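You operate a simulated robot arm through the tools that you are given. There is no shell and no other tool. Be economical: measure what you need, move in short steps, check, and stop when the job is done.

You are at the controls of a simulated robot arm. One attempt, no reset.

TASK
Lift the nut bin open.

Only the result counts: the job must be done as asked and must still hold three seconds after the hand-in. Knocking over, shifting, dropping, spilling or breaking anything else fails it.

THE ROBOT
A 7-joint arm with a two-finger parallel gripper, fixed in place. Base frame: the origin is at the foot of the arm, x ahead of it, y to its left, z up. Lengths are in mm, angles in rad, forces in N, time in s.
Its first joint turns from -1.152 to 1.152 rad. Payload 2.6 kg.
The tool frame sits at the grasp point between the pads (the TCP): z along the fingers, y along the line on which they close. The tips reach 30 mm beyond it. Largest opening 94 mm; finger width 28, thickness 10; the body of the gripper, 50 by 96 mm, starts 55 mm behind the TCP.
Orientation is told as [roll, pitch, yaw] about the base's x, y, z axes, in that order, counted from this pose: with the fingers straight down and closing along the base's y, the tool's x points along the base's -x, its y along +y and its z along -z.

THE INTERFACE
- The arm moves only by the tool drive_tool. Its arguments are lists of equal length, an entry for each row: "gripper": the closure in counts, from 0 (fully open) to 255 (shut); "dp": the shift along the base's x, y, z in units of 50 mm (1.0 is 50 mm), a list of three; "turn": the turn, a rotation vector about the base's x, y, z in units of 5 degrees (1.0 is 5 degrees), a list of three. In form: {"gripper": [gripper, ...], "dp": [[tx, ty, tz], ...], "turn": [[ax, ay, az], ...]}. A call has 1 to 12 rows; each row shifts and turns the commanded pose from where the row before left it. A call with a number of a shift or a turn outside -1 to 1 is refused whole. Rows are played at 5 a second. More than 50 mm and 0.15 rad between two rows, or a gripper value outside its range, and nothing of the call is played. A pose out of reach is approached as far as the arm can. The call stops where the force on the tool passes 40 N (or 10 N more than at its start, if that is more) or the arm is blocked; 0.2 s more then pass. Each finger travels about 72 mm/s and halts on what it meets, pressing with about 33 N; the grip force reading is that of the motor and also rises with nothing between the fingers. The clock runs only during rows and for 0.2 s after the last one: add rows that do not move to give the fingers time. The reply holds the time, the measured pose of the TCP, the force on the tool along the base axes, the opening and the grip force, in the units named above and with some noise, and new pictures: "views" is both (left out), scene, wrist or none.
- Cameras (640 x 400 px; columns grow to the right, rows downward): "scene" is fixed at [21.2, 409.5, 586.1]; the picture's right is [-0.89, -0.46, 0.00], its down [-0.19, 0.38, -0.91] and it looks along [0.41, -0.81, -0.42] (base axes); focal length 344 px, centre (320, 200). "wrist" rides on the gripper at [-37, 0, -58] in the tool frame; the picture's right is [0.00, -1.00, 0.00], its down [0.97, 0.00, -0.24] and it looks along [0.24, 0.00, 0.97] (tool axes); focal length 218 px, centre (320, 200). There is no depth. A picture from a camera that has moved, and an enlarged one, comes with that camera's place and axes in the base frame and with its lens. The place of the scene camera against the robot may be out by one fixed shift of up to 12 mm in any direction.
- inspect(camera, box): a new picture of the part [left, top, right, bottom] of that camera's present view, enlarged. The clock stands still meanwhile.
- hand_in(): hands the job in; it is judged then, once.

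Work in short steps. Places have to be worked out from the pictures, the camera data and where the tool is seen: move nearer, look again, correct. Check each grasp and each placing, and mend what went wrong. You have 90 turns and 150 pictures in all, those below and enlarged ones among them. Open the gripper and draw the arm clear of the work before you hand the job in, unless the task says otherwise; then end with one line.

The tools are called after "Call:" as a command line: name --argument value ..., lists and objects as JSON in quotes. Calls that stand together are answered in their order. drive_tool: Moves the arm, as the interface text tells. Its arguments: {"type":"object","properties":{"gripper":{"type":"array"},"dp":{"type":"array"},"turn":{"type":"array"},"views":{"type":"string","enum":["both","scene","wrist","none"]}},"required":["gripper","dp","turn"]} The other tools are called the same way: inspect (camera, box) takes an enlarged picture of a part of a camera's view; hand_in () hands the job in.

At the start:

```text
t: 0.0
eef_pos: [296.4, -274.3, 330.4]
ee_rot: [-0.001, 0.001, 0.0]
contact_force: [-0.4, -0.2, 0.4]
finger_gap: 93.6
grasp_force: 0.0
```

scene: 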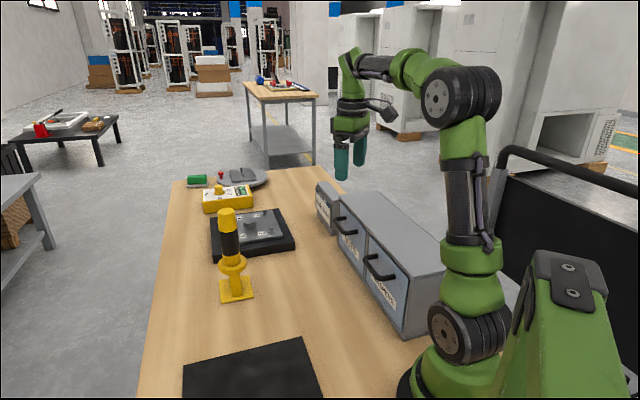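
wrist: 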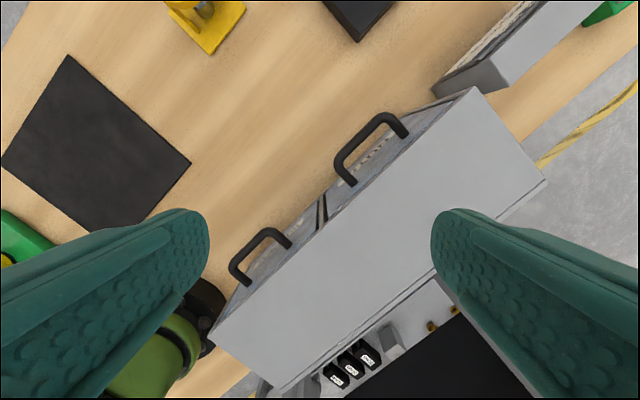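

I start by looking at the bins' labels to find which one is the nut bin.

Call:
inspect --camera "scene" --box '[300, 170, 460, 350]'

Call:
inspect --camera "wrist" --box '[200, 70, 560, 400]'

```text
2.22 times, centred on (380, 260) of scene
camera zoom: at [21.2, 409.5, 586.1], right [-0.89, -0.46, 0.0], down [-0.19, 0.38, -0.91], along [0.41, -0.81, -0.42], focal length 764 px, centre (187, 67)
```

zoom: 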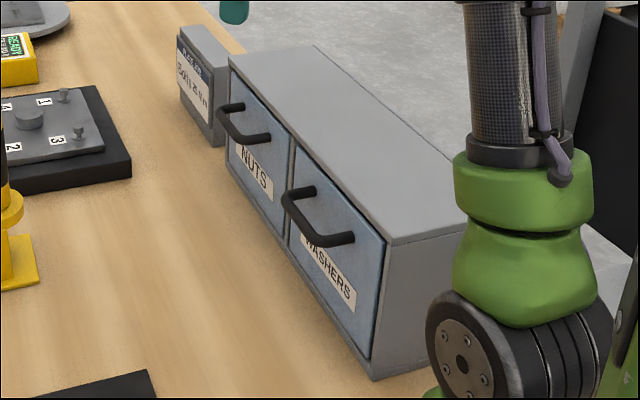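

```text
1.21 times, centred on (380, 235) of wrist
camera zoom: at [334.8, -274.3, 389.0], right [0.0, -1.0, 0.0], down [-0.97, 0.0, 0.24], along [-0.24, 0.0, -0.97], focal length 265 px, centre (247, 158)
```

zoom: 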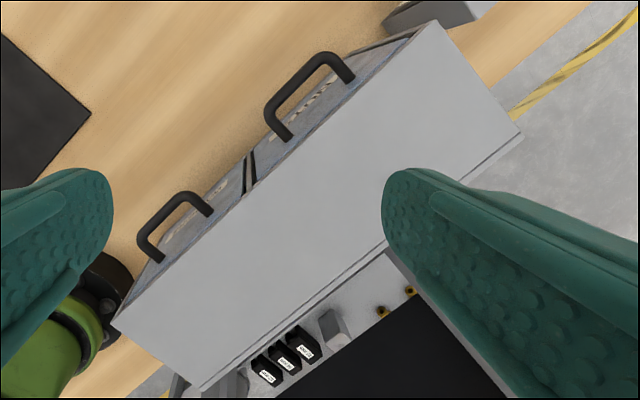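

The nut bin is the farther of the two, and its front face points roughly at (0.7, 0.7). I zoom in on the handle and the door seams to find the hinge.

Call:
inspect --camera "scene" --box '[345, 180, 425, 290]'

Call:
inspect --camera "wrist" --box '[300, 80, 500, 220]'

Call:
inspect --camera "scene" --box '[310, 175, 380, 240]'

```text
3.64 times, centred on (385, 235) of scene
camera zoom: at [21.2, 409.5, 586.1], right [-0.89, -0.46, 0.0], down [-0.19, 0.38, -0.91], along [0.41, -0.81, -0.42], focal length 1250 px, centre (84, 73)
```

zoom: 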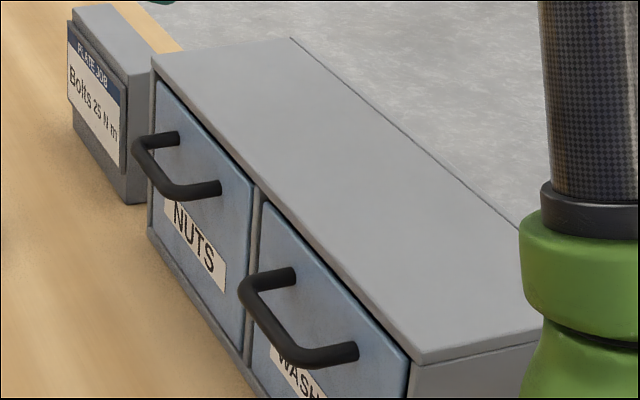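

```text
2.86 times, centred on (400, 150) of wrist
camera zoom: at [334.8, -274.3, 389.0], right [0.0, -1.0, 0.0], down [-0.97, 0.0, 0.24], along [-0.24, 0.0, -0.97], focal length 624 px, centre (91, 343)
```

zoom: 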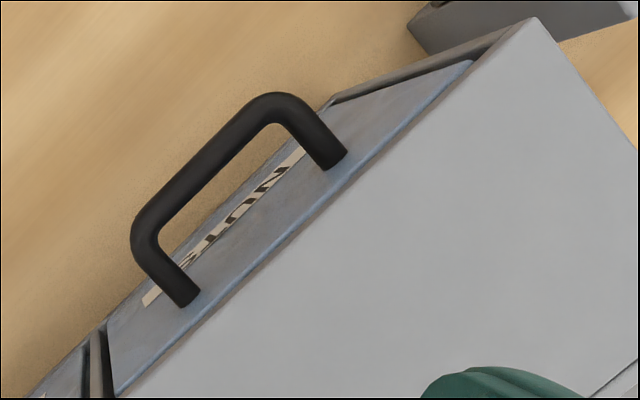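

```text
6.15 times, centred on (345, 208) of scene
camera zoom: at [21.2, 409.5, 586.1], right [-0.89, -0.46, 0.0], down [-0.19, 0.38, -0.91], along [0.41, -0.81, -0.42], focal length 2116 px, centre (166, 154)
```

zoom: 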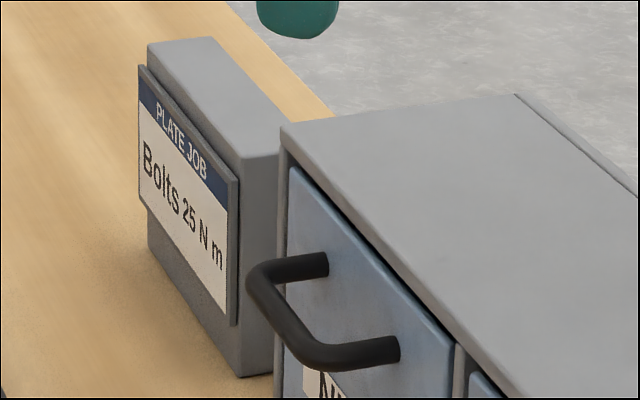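

The handle bar's middle is near (342, -320, 132) and runs along (0.7, -0.7). I turn the tool 45° so the fingers close along the face normal, and hover above the bar.

Call:
drive_tool --gripper '[0, 0, 0, 0, 0, 0, 0, 0, 0, 0]' --dp '[[0.101, -0.103, -0.17], [0.101, -0.103, -0.17], [0.101, -0.103, -0.17], [0.101, -0.103, -0.17], [0.101, -0.103, -0.17], [0.101, -0.103, -0.17], [0.101, -0.103, -0.17], [0.101, -0.103, -0.17], [0.101, -0.103, -0.17], [0, 0, 0]]' --turn '[[0, 0, -1], [0, 0, -1], [0, 0, -1], [0, 0, -1], [0, 0, -1], [0, 0, -1], [0, 0, -1], [0, 0, -1], [0, 0, -1], [0, 0, 0]]'

```text
t: 2.2
eef_pos: [343.3, -319.6, 254.9]
ee_rot: [-0.001, 0.001, -0.785]
contact_force: [-0.4, 0.3, 0.6]
finger_gap: 93.8
grasp_force: 0.1
camera wrist: at [369.9, -346.4, 312.3], right [-0.71, -0.71, 0.0], down [-0.69, 0.69, 0.24], along [-0.17, 0.17, -0.97], focal length 218 px, centre (320, 200)
```

scene: 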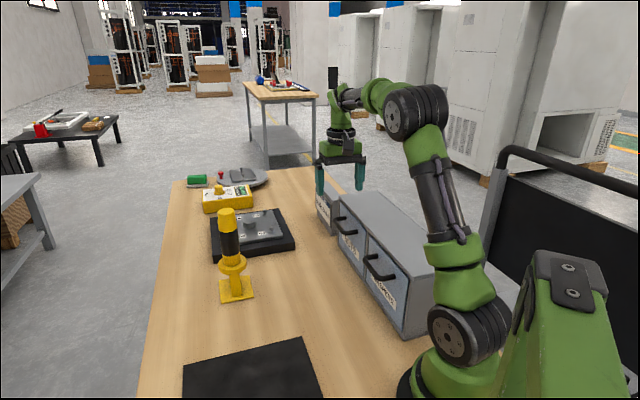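
wrist: 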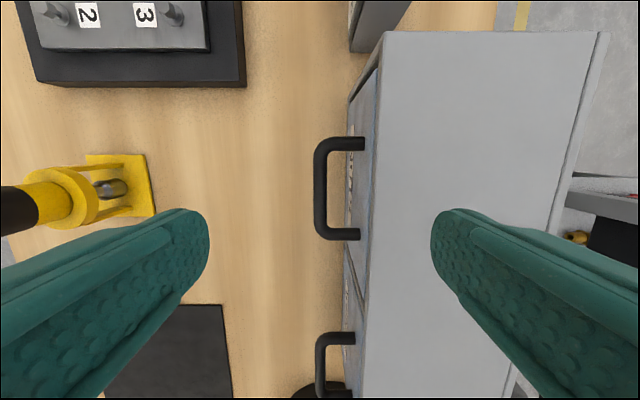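

The bar is centred between the fingers, and the lid edge is about 33 mm behind it. I narrow the gripper to about 30 mm, go down to just above lid height and check.

Call:
drive_tool --gripper '[172, 172, 172, 172, 172]' --dp '[[0.08, -0.02, 0], [0, 0, 0], [0, 0, -0.35], [0, 0, -0.35], [0, 0, 0]]' --turn '[[0, 0, 0], [0, 0, 0], [0, 0, 0], [0, 0, 0], [0, 0, 0]]'

```text
t: 3.4
eef_pos: [346.3, -320.2, 218.1]
ee_rot: [0.0, 0.0, -0.785]
contact_force: [0.0, 0.0, 0.6]
finger_gap: 30.6
grasp_force: 0.0
camera wrist: at [373.1, -347.2, 276.8], right [-0.71, -0.71, 0.0], down [-0.69, 0.69, 0.24], along [-0.17, 0.17, -0.97], focal length 218 px, centre (320, 200)
```

scene: 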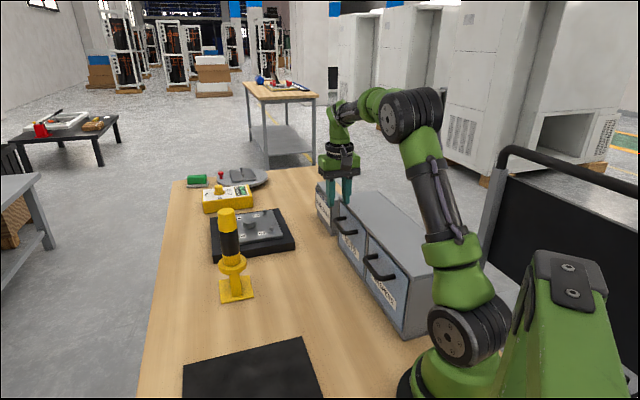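
wrist: 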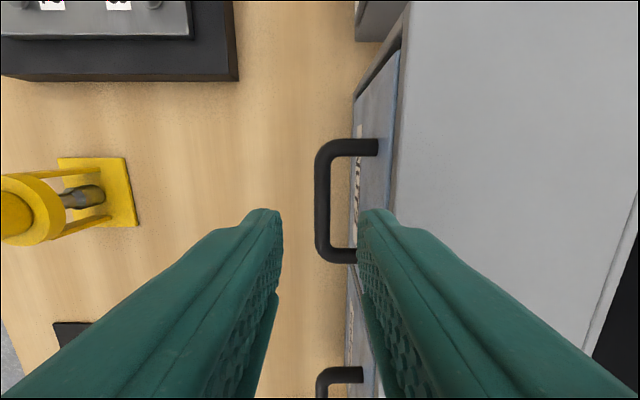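

The bar is near z 134 and lined up. I shift 3 mm outward to clear the lid edge, go down so the bar sits between the fingertips, and watch the force.

Call:
drive_tool --gripper '[172, 172, 172, 172, 172, 172]' --dp '[[0.05, 0.04, 0], [0, 0, -0.35], [0, 0, -0.35], [0, 0, -0.35], [0, 0, -0.3], [0, 0, 0]]' --turn '[[0, 0, 0], [0, 0, 0], [0, 0, 0], [0, 0, 0], [0, 0, 0], [0, 0, 0]]'

```text
t: 4.8
eef_pos: [351.1, -319.3, 152.2]
ee_rot: [0.001, 0.0, -0.783]
contact_force: [-0.3, 0.5, 1.0]
finger_gap: 30.5
grasp_force: 0.0
camera wrist: at [376.0, -344.8, 209.7], right [-0.71, -0.71, 0.0], down [-0.69, 0.69, 0.24], along [-0.17, 0.17, -0.97], focal length 218 px, centre (320, 200)
```

scene: 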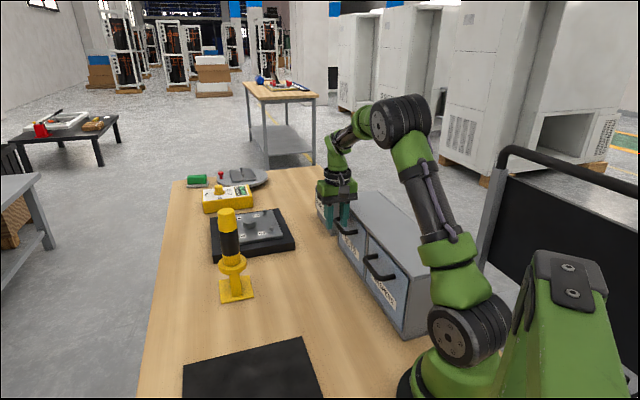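
wrist: 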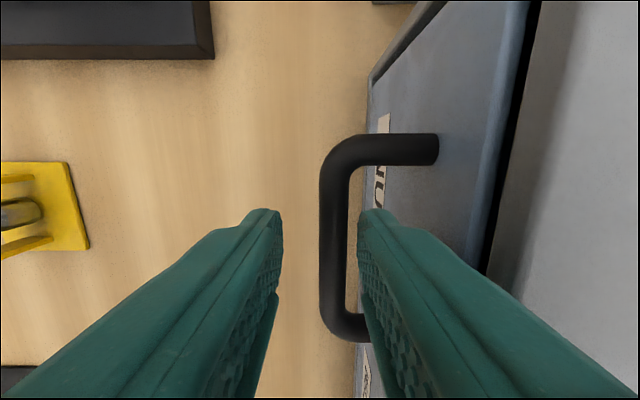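

The bar is between the fingertips, about 5 mm to the door side of centre. I shift in to centre it and close.

Call:
drive_tool --gripper '[172, 255, 255, 255]' --dp '[[-0.07, -0.07, -0.02], [0, 0, 0], [0, 0, 0], [0, 0, 0]]' --turn '[[0, 0, 0], [0, 0, 0], [0, 0, 0], [0, 0, 0]]' --views "wrist"

```text
t: 5.8
eef_pos: [345.7, -322.2, 149.8]
ee_rot: [0.001, 0.0, -0.785]
contact_force: [-0.3, -1.3, -0.9]
finger_gap: 11.5
grasp_force: 44.7
camera wrist: at [372.5, -348.6, 209.1], right [-0.71, -0.71, 0.0], down [-0.69, 0.69, 0.24], along [-0.17, 0.17, -0.97], focal length 218 px, centre (320, 200)
```

wrist: 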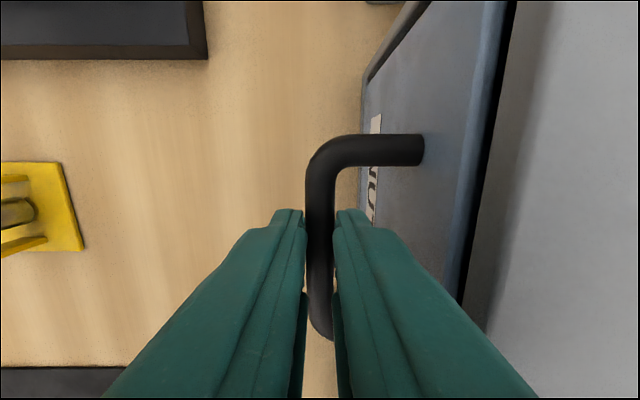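

The bar is gripped, with an 11.5 mm gap. I pull gently outward in small steps to find how the bin moves.

Call:
drive_tool --gripper '[255, 255, 255, 255, 255]' --dp '[[0.04, 0.04, 0], [0.04, 0.04, 0], [0.04, 0.04, 0], [0.04, 0.04, 0], [0, 0, 0]]' --turn '[[0, 0, 0], [0, 0, 0], [0, 0, 0], [0, 0, 0], [0, 0, 0]]'

```text
t: 7.0
eef_pos: [351.8, -314.4, 149.8]
ee_rot: [-0.004, 0.006, -0.786]
contact_force: [-6.4, -18.5, -33.2]
finger_gap: 11.7
grasp_force: 45.1
camera wrist: at [379.6, -341.5, 206.5], right [-0.71, -0.71, 0.0], down [-0.68, 0.69, 0.25], along [-0.18, 0.17, -0.97], focal length 218 px, centre (320, 200)
```

scene: 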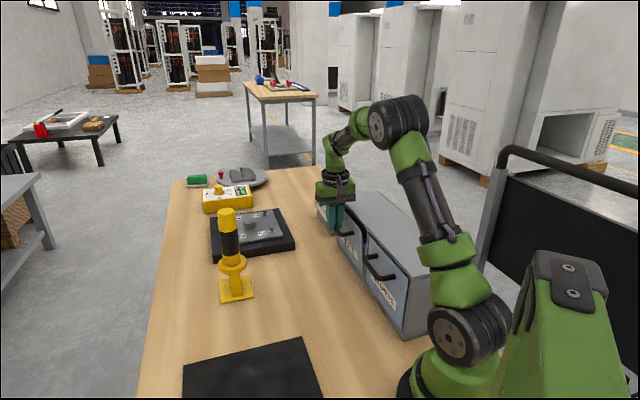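
wrist: 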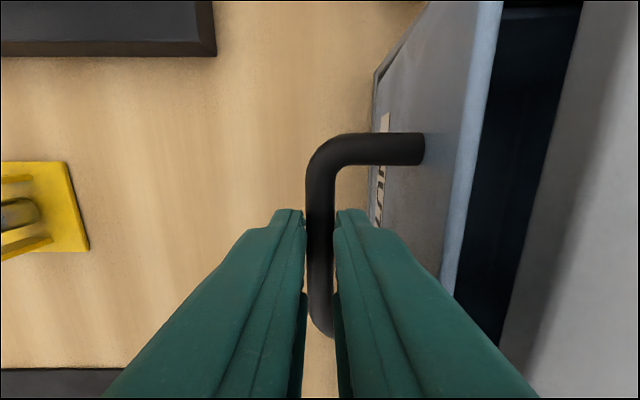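

The bin tips outward about a hinge at the bottom, and the door's top edge has come out. I now follow the arc: out, down and tilting 5° per row, while watching the force.

Call:
drive_tool --gripper '[255, 255, 255]' --dp '[[0.045, 0.045, -0.076], [0.045, 0.045, -0.076], [0, 0, 0]]' --turn '[[-0.707, 0.707, 0], [-0.707, 0.707, 0], [0, 0, 0]]'

```text
t: 7.8
eef_pos: [361.6, -306.5, 144.8]
ee_rot: [-0.167, 0.0, -0.785]
contact_force: [-5.8, 15.4, 10.7]
finger_gap: 11.7
grasp_force: 44.9
camera wrist: at [394.5, -326.0, 202.1], right [-0.7, -0.7, 0.17], down [-0.66, 0.71, 0.24], along [-0.28, 0.06, -0.96], focal length 218 px, centre (320, 200)
```

scene: 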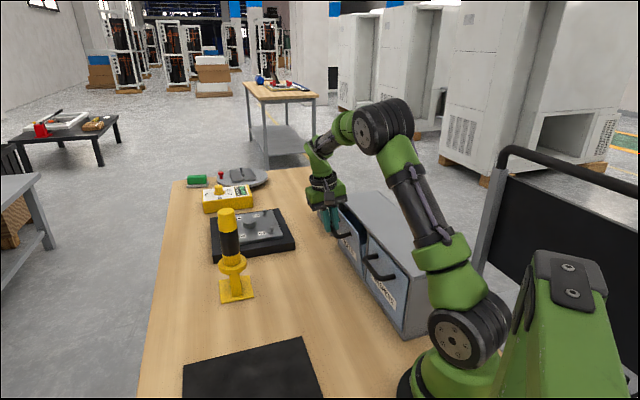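
wrist: 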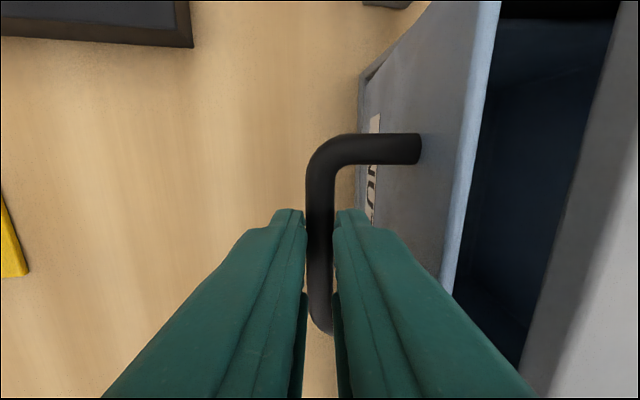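

The bin follows, now open about 11°. The force pushes slightly outward and up, so I make the next increments a bit more outward and less downward.

Call:
drive_tool --gripper '[255, 255, 255]' --dp '[[0.14, 0.14, -0.05], [0.12, 0.12, -0.09], [0, 0, 0]]' --turn '[[-0.707, 0.707, 0], [-0.707, 0.707, 0], [0, 0, 0]]' --views "wrist"

```text
t: 8.6
eef_pos: [371.5, -296.8, 137.0]
ee_rot: [-0.347, 0.001, -0.786]
contact_force: [-7.7, 19.9, 10.4]
finger_gap: 11.6
grasp_force: 44.8
camera wrist: at [412.7, -308.3, 191.0], right [-0.66, -0.67, 0.34], down [-0.63, 0.74, 0.23], along [-0.41, -0.06, -0.91], focal length 218 px, centre (320, 200)
```

wrist: 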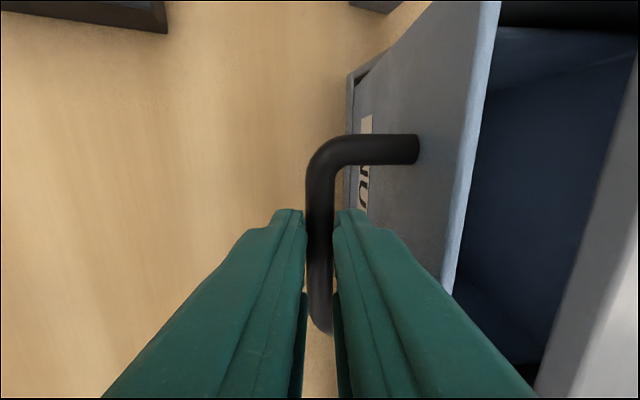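

The motion fits a hinge near z 41, and the bin is open about 20°. I go on along that arc for 15° more.

Call:
drive_tool --gripper '[255, 255, 255, 255]' --dp '[[0.116, 0.116, -0.084], [0.109, 0.109, -0.11], [0.102, 0.102, -0.13], [0, 0, 0]]' --turn '[[-0.707, 0.707, 0], [-0.707, 0.707, 0], [-0.707, 0.707, 0], [0, 0, 0]]'

```text
t: 9.6
eef_pos: [387.2, -281.7, 120.3]
ee_rot: [-0.613, 0.001, -0.785]
contact_force: [-7.6, 7.2, -0.7]
finger_gap: 11.5
grasp_force: 45.5
camera wrist: at [437.4, -283.8, 167.4], right [-0.58, -0.58, 0.57], down [-0.59, 0.78, 0.2], along [-0.56, -0.22, -0.79], focal length 218 px, centre (320, 200)
```

scene: 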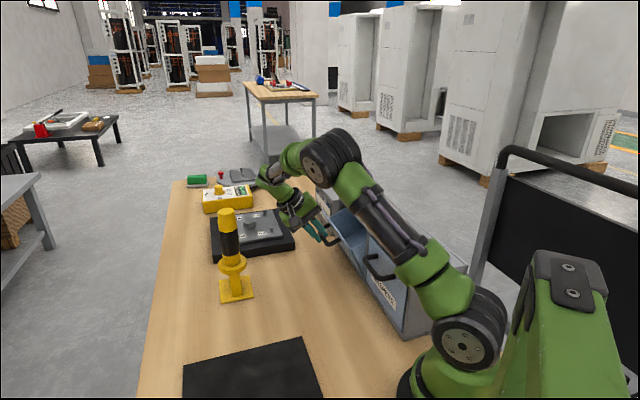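
wrist: 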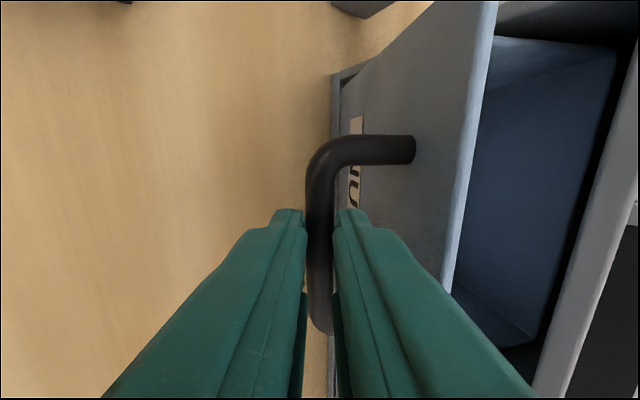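

Low force, and the bin is open about 35°. I go 10° more and watch for the stop.

Call:
drive_tool --gripper '[255, 255, 255]' --dp '[[0.093, 0.093, -0.136], [0.083, 0.083, -0.15], [0, 0, 0]]' --turn '[[-0.707, 0.707, 0], [-0.707, 0.707, 0], [0, 0, 0]]'

Call:
inspect --camera "scene" --box '[220, 130, 440, 310]'

```text
t: 10.4
eef_pos: [396.1, -272.5, 106.7]
ee_rot: [-0.787, -0.001, -0.784]
contact_force: [-8.2, 7.6, -1.8]
finger_gap: 11.7
grasp_force: 45.9
camera wrist: at [452.2, -269.1, 147.0], right [-0.5, -0.5, 0.71], down [-0.57, 0.81, 0.17], along [-0.66, -0.32, -0.69], focal length 218 px, centre (320, 200)
```

scene: 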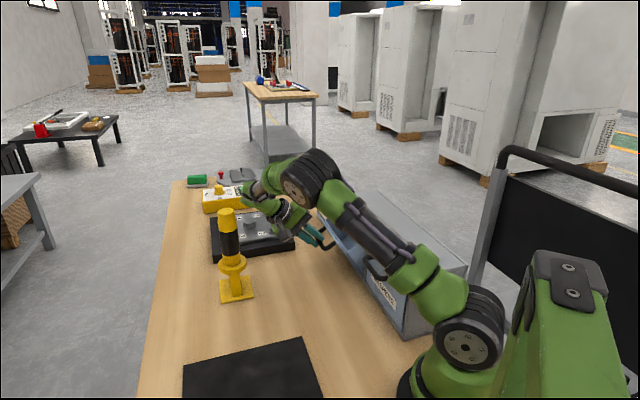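
wrist: 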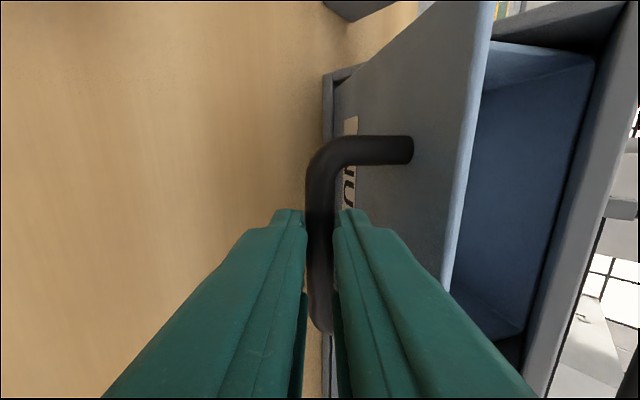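

```text
2.22 times, centred on (330, 220) of scene
camera zoom: at [21.2, 409.5, 586.1], right [-0.89, -0.46, 0.0], down [-0.19, 0.38, -0.91], along [0.41, -0.81, -0.42], focal length 764 px, centre (298, 156)
```

zoom: 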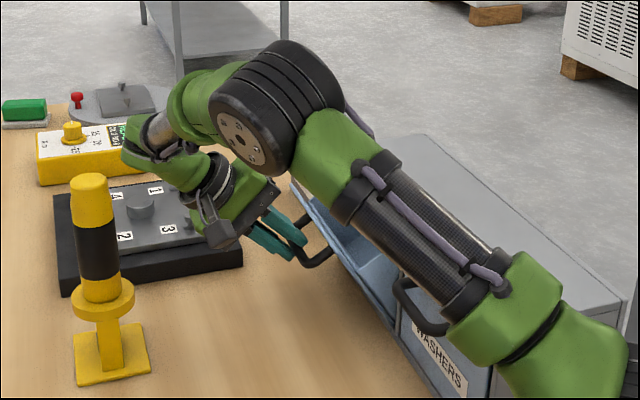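

No stop yet at about 45°, and the hand is clear of everything. I go on 10° more with less tilt, letting the bar turn slightly in the pads.

Call:
drive_tool --gripper '[255, 255, 255]' --dp '[[0.069, 0.069, -0.15], [0.059, 0.059, -0.158], [0, 0, 0]]' --turn '[[-0.354, 0.354, 0], [-0.354, 0.354, 0], [0, 0, 0]]'

```text
t: 11.0
eef_pos: [401.9, -266.7, 95.4]
ee_rot: [-0.875, 0.0, -0.788]
contact_force: [-3.3, 2.5, 4.0]
finger_gap: 11.5
grasp_force: 45.0
stopped in row 3: the force on the tool passed its limit (the readings are from after the stop); the commanded pose is now the measured one
camera wrist: at [460.3, -261.7, 132.2], right [-0.46, -0.45, 0.77], down [-0.56, 0.82, 0.15], along [-0.7, -0.36, -0.62], focal length 218 px, centre (320, 200)
```

scene: 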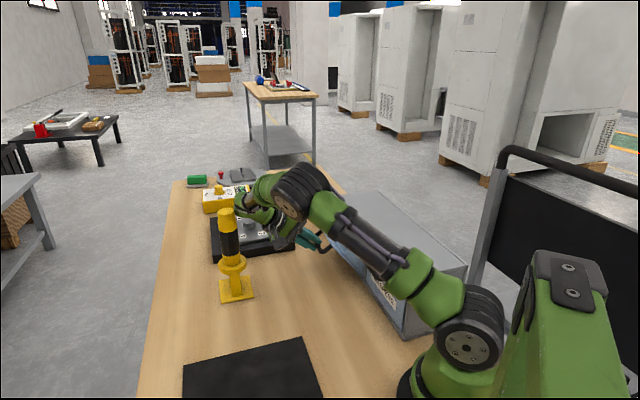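
wrist: 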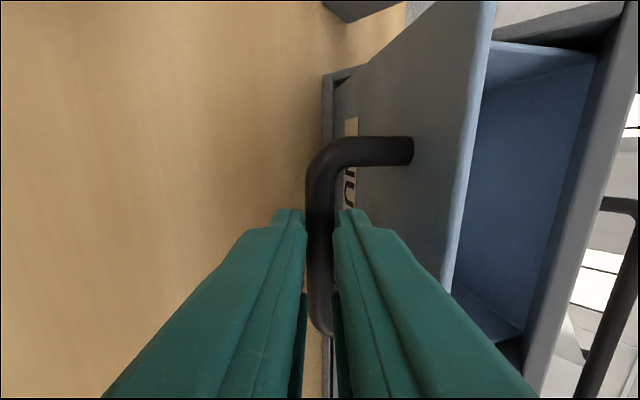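

The force limit tripped at about 50°, which is probably the bin's stop. I look closely for any other contact, such as the wrist or forearm.

Call:
inspect --camera "scene" --box '[190, 150, 350, 270]'

Call:
inspect --camera "scene" --box '[290, 180, 450, 330]'

```text
3.33 times, centred on (270, 210) of scene
camera zoom: at [21.2, 409.5, 586.1], right [-0.89, -0.46, 0.0], down [-0.19, 0.38, -0.91], along [0.41, -0.81, -0.42], focal length 1146 px, centre (487, 167)
```

zoom: 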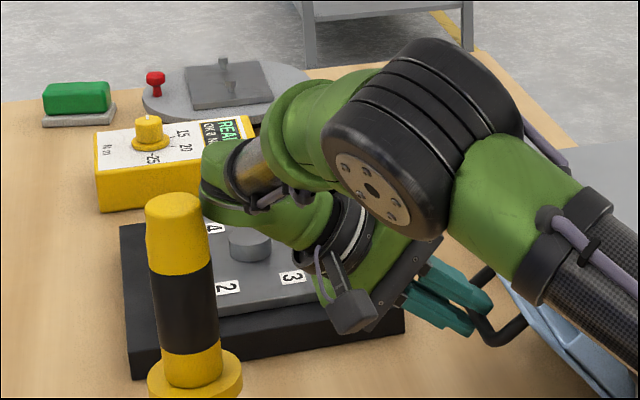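

```text
2.67 times, centred on (370, 255) of scene
camera zoom: at [21.2, 409.5, 586.1], right [-0.89, -0.46, 0.0], down [-0.19, 0.38, -0.91], along [0.41, -0.81, -0.42], focal length 917 px, centre (187, 53)
```

zoom: 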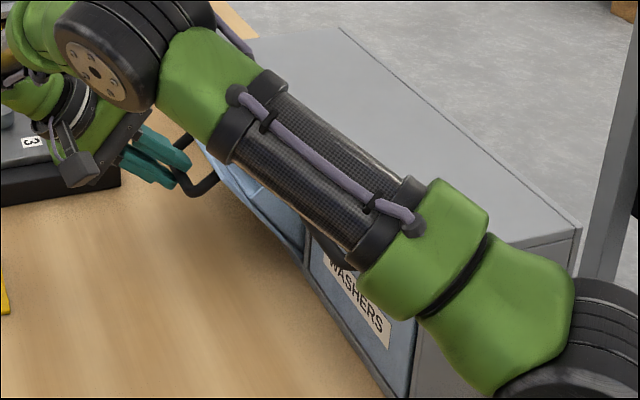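

The stop is at the tool, so this is the bin's end position. The tall yellow stand is close to the wrist, so I open the fingers only slightly first and see whether the bin stays.

Call:
drive_tool --gripper '[200, 200, 200]' --dp '[[0, 0, 0], [0, 0, 0], [0, 0, 0]]' --turn '[[0, 0, 0], [0, 0, 0], [0, 0, 0]]' --views "wrist"

```text
t: 11.8
eef_pos: [402.3, -266.6, 94.1]
ee_rot: [-0.873, -0.003, -0.787]
contact_force: [0.0, -0.1, 0.3]
finger_gap: 20.5
grasp_force: 0.1
camera wrist: at [460.4, -261.6, 131.9], right [-0.46, -0.45, 0.77], down [-0.55, 0.82, 0.15], along [-0.7, -0.36, -0.62], focal length 218 px, centre (320, 200)
```

wrist: 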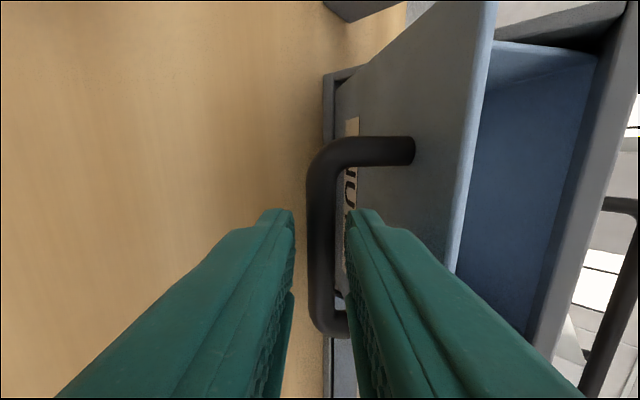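

The bin stays open with zero force and the bar is free between the pads. I tilt the tool back 15° about the bar, away from the stand, then back out along the fingers.

Call:
drive_tool --gripper '[200, 200, 200, 200, 200, 200, 200]' --dp '[[-0.015, -0.015, 0.018], [-0.015, -0.015, 0.018], [-0.015, -0.015, 0.018], [0.122, 0.122, 0.246], [0.122, 0.122, 0.246], [0.122, 0.122, 0.246], [0, 0, 0]]' --turn '[[0.707, -0.707, 0], [0.707, -0.707, 0], [0.707, -0.707, 0], [0, 0, 0], [0, 0, 0], [0, 0, 0], [0, 0, 0]]'

```text
t: 13.4
eef_pos: [418.7, -250.5, 134.0]
ee_rot: [-0.612, -0.001, -0.788]
contact_force: [0.3, 0.4, 0.3]
finger_gap: 20.3
grasp_force: 0.2
camera wrist: at [468.3, -253.3, 181.8], right [-0.58, -0.58, 0.57], down [-0.59, 0.79, 0.19], along [-0.56, -0.22, -0.8], focal length 218 px, centre (320, 200)
```

scene: 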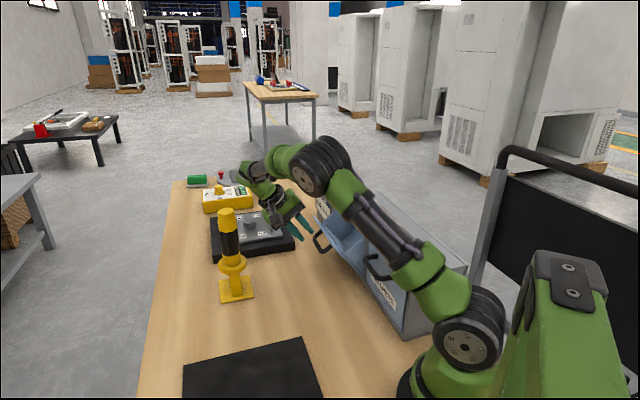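
wrist: 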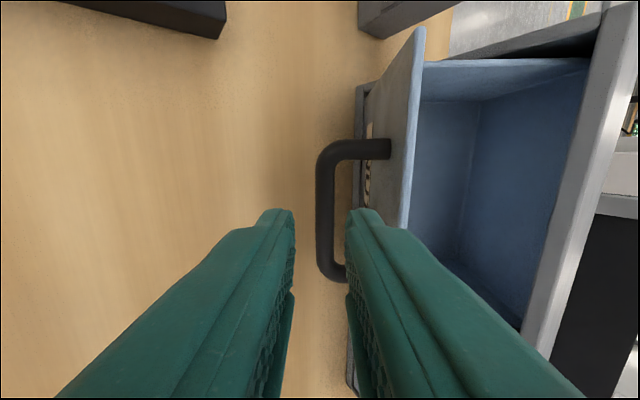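

The fingers are clear and the bin stays open. I raise the arm straight up while turning the tool back to vertical, and open the gripper.

Call:
drive_tool --gripper '[200, 200, 150, 100, 50, 0, 0, 0]' --dp '[[0, 0, 0.6], [0, 0, 0.6], [0, 0, 0.6], [0, 0, 0.6], [0, 0, 0.6], [0, 0, 0.6], [0, 0, 0.3], [0, 0, 0]]' --turn '[[0, 0, 0], [0.707, -0.707, 0], [0.707, -0.707, 0], [0.707, -0.707, 0], [0.707, -0.707, 0], [0.707, -0.707, 0], [0.707, -0.707, 0], [0.707, -0.707, 0]]'

Call:
inspect --camera "scene" --box '[180, 160, 440, 320]'

```text
t: 15.2
eef_pos: [417.5, -250.0, 330.7]
ee_rot: [0.0, 0.001, -0.787]
contact_force: [0.1, -0.2, -0.4]
finger_gap: 94.0
grasp_force: 0.1
camera wrist: at [443.8, -276.8, 387.5], right [-0.71, -0.7, 0.0], down [-0.68, 0.69, 0.24], along [-0.17, 0.17, -0.97], focal length 218 px, centre (320, 200)
```

scene: 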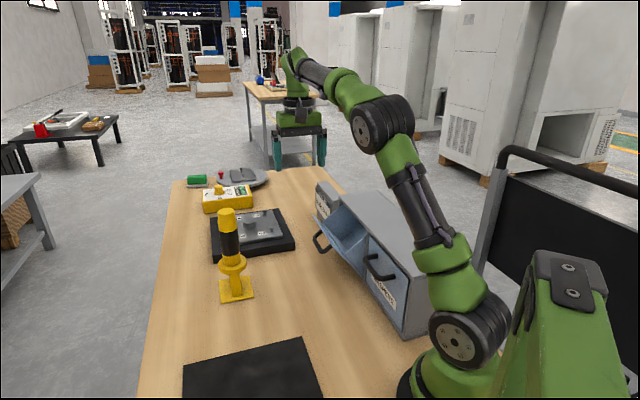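
wrist: 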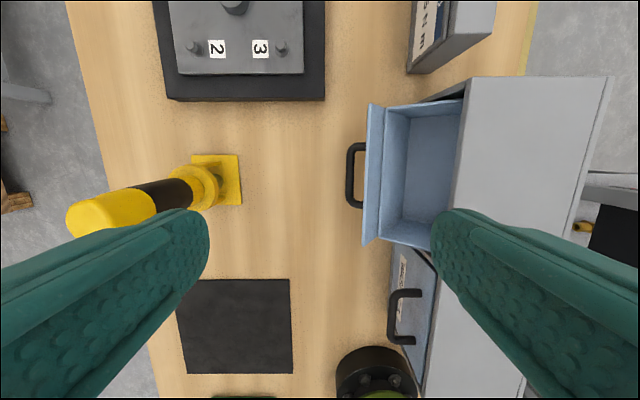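

```text
2.46 times, centred on (310, 240) of scene
camera zoom: at [21.2, 409.5, 586.1], right [-0.89, -0.46, 0.0], down [-0.19, 0.38, -0.91], along [0.41, -0.81, -0.42], focal length 846 px, centre (345, 102)
```

zoom: 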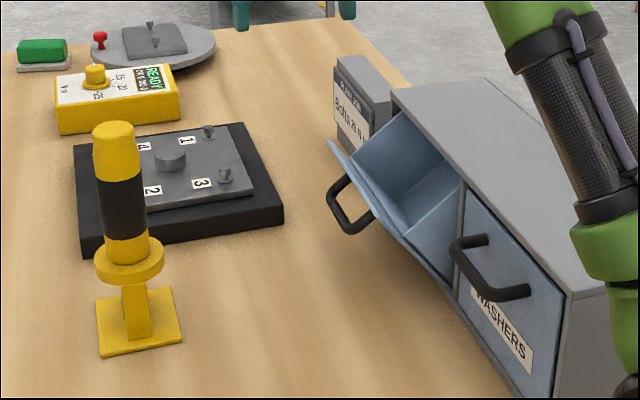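

The nut bin stands open at its stop, about 51°. Nothing else has moved and the arm is clear with the gripper open, so I hand in.

Call:
hand_in

```text
The job is handed in.
```

The nut bin is open at about 51°, where it met what I took to be its stop, and it stayed open after I released it. Nothing else looked moved in the last pictures, and the job is handed in with the gripper open and the arm clear.
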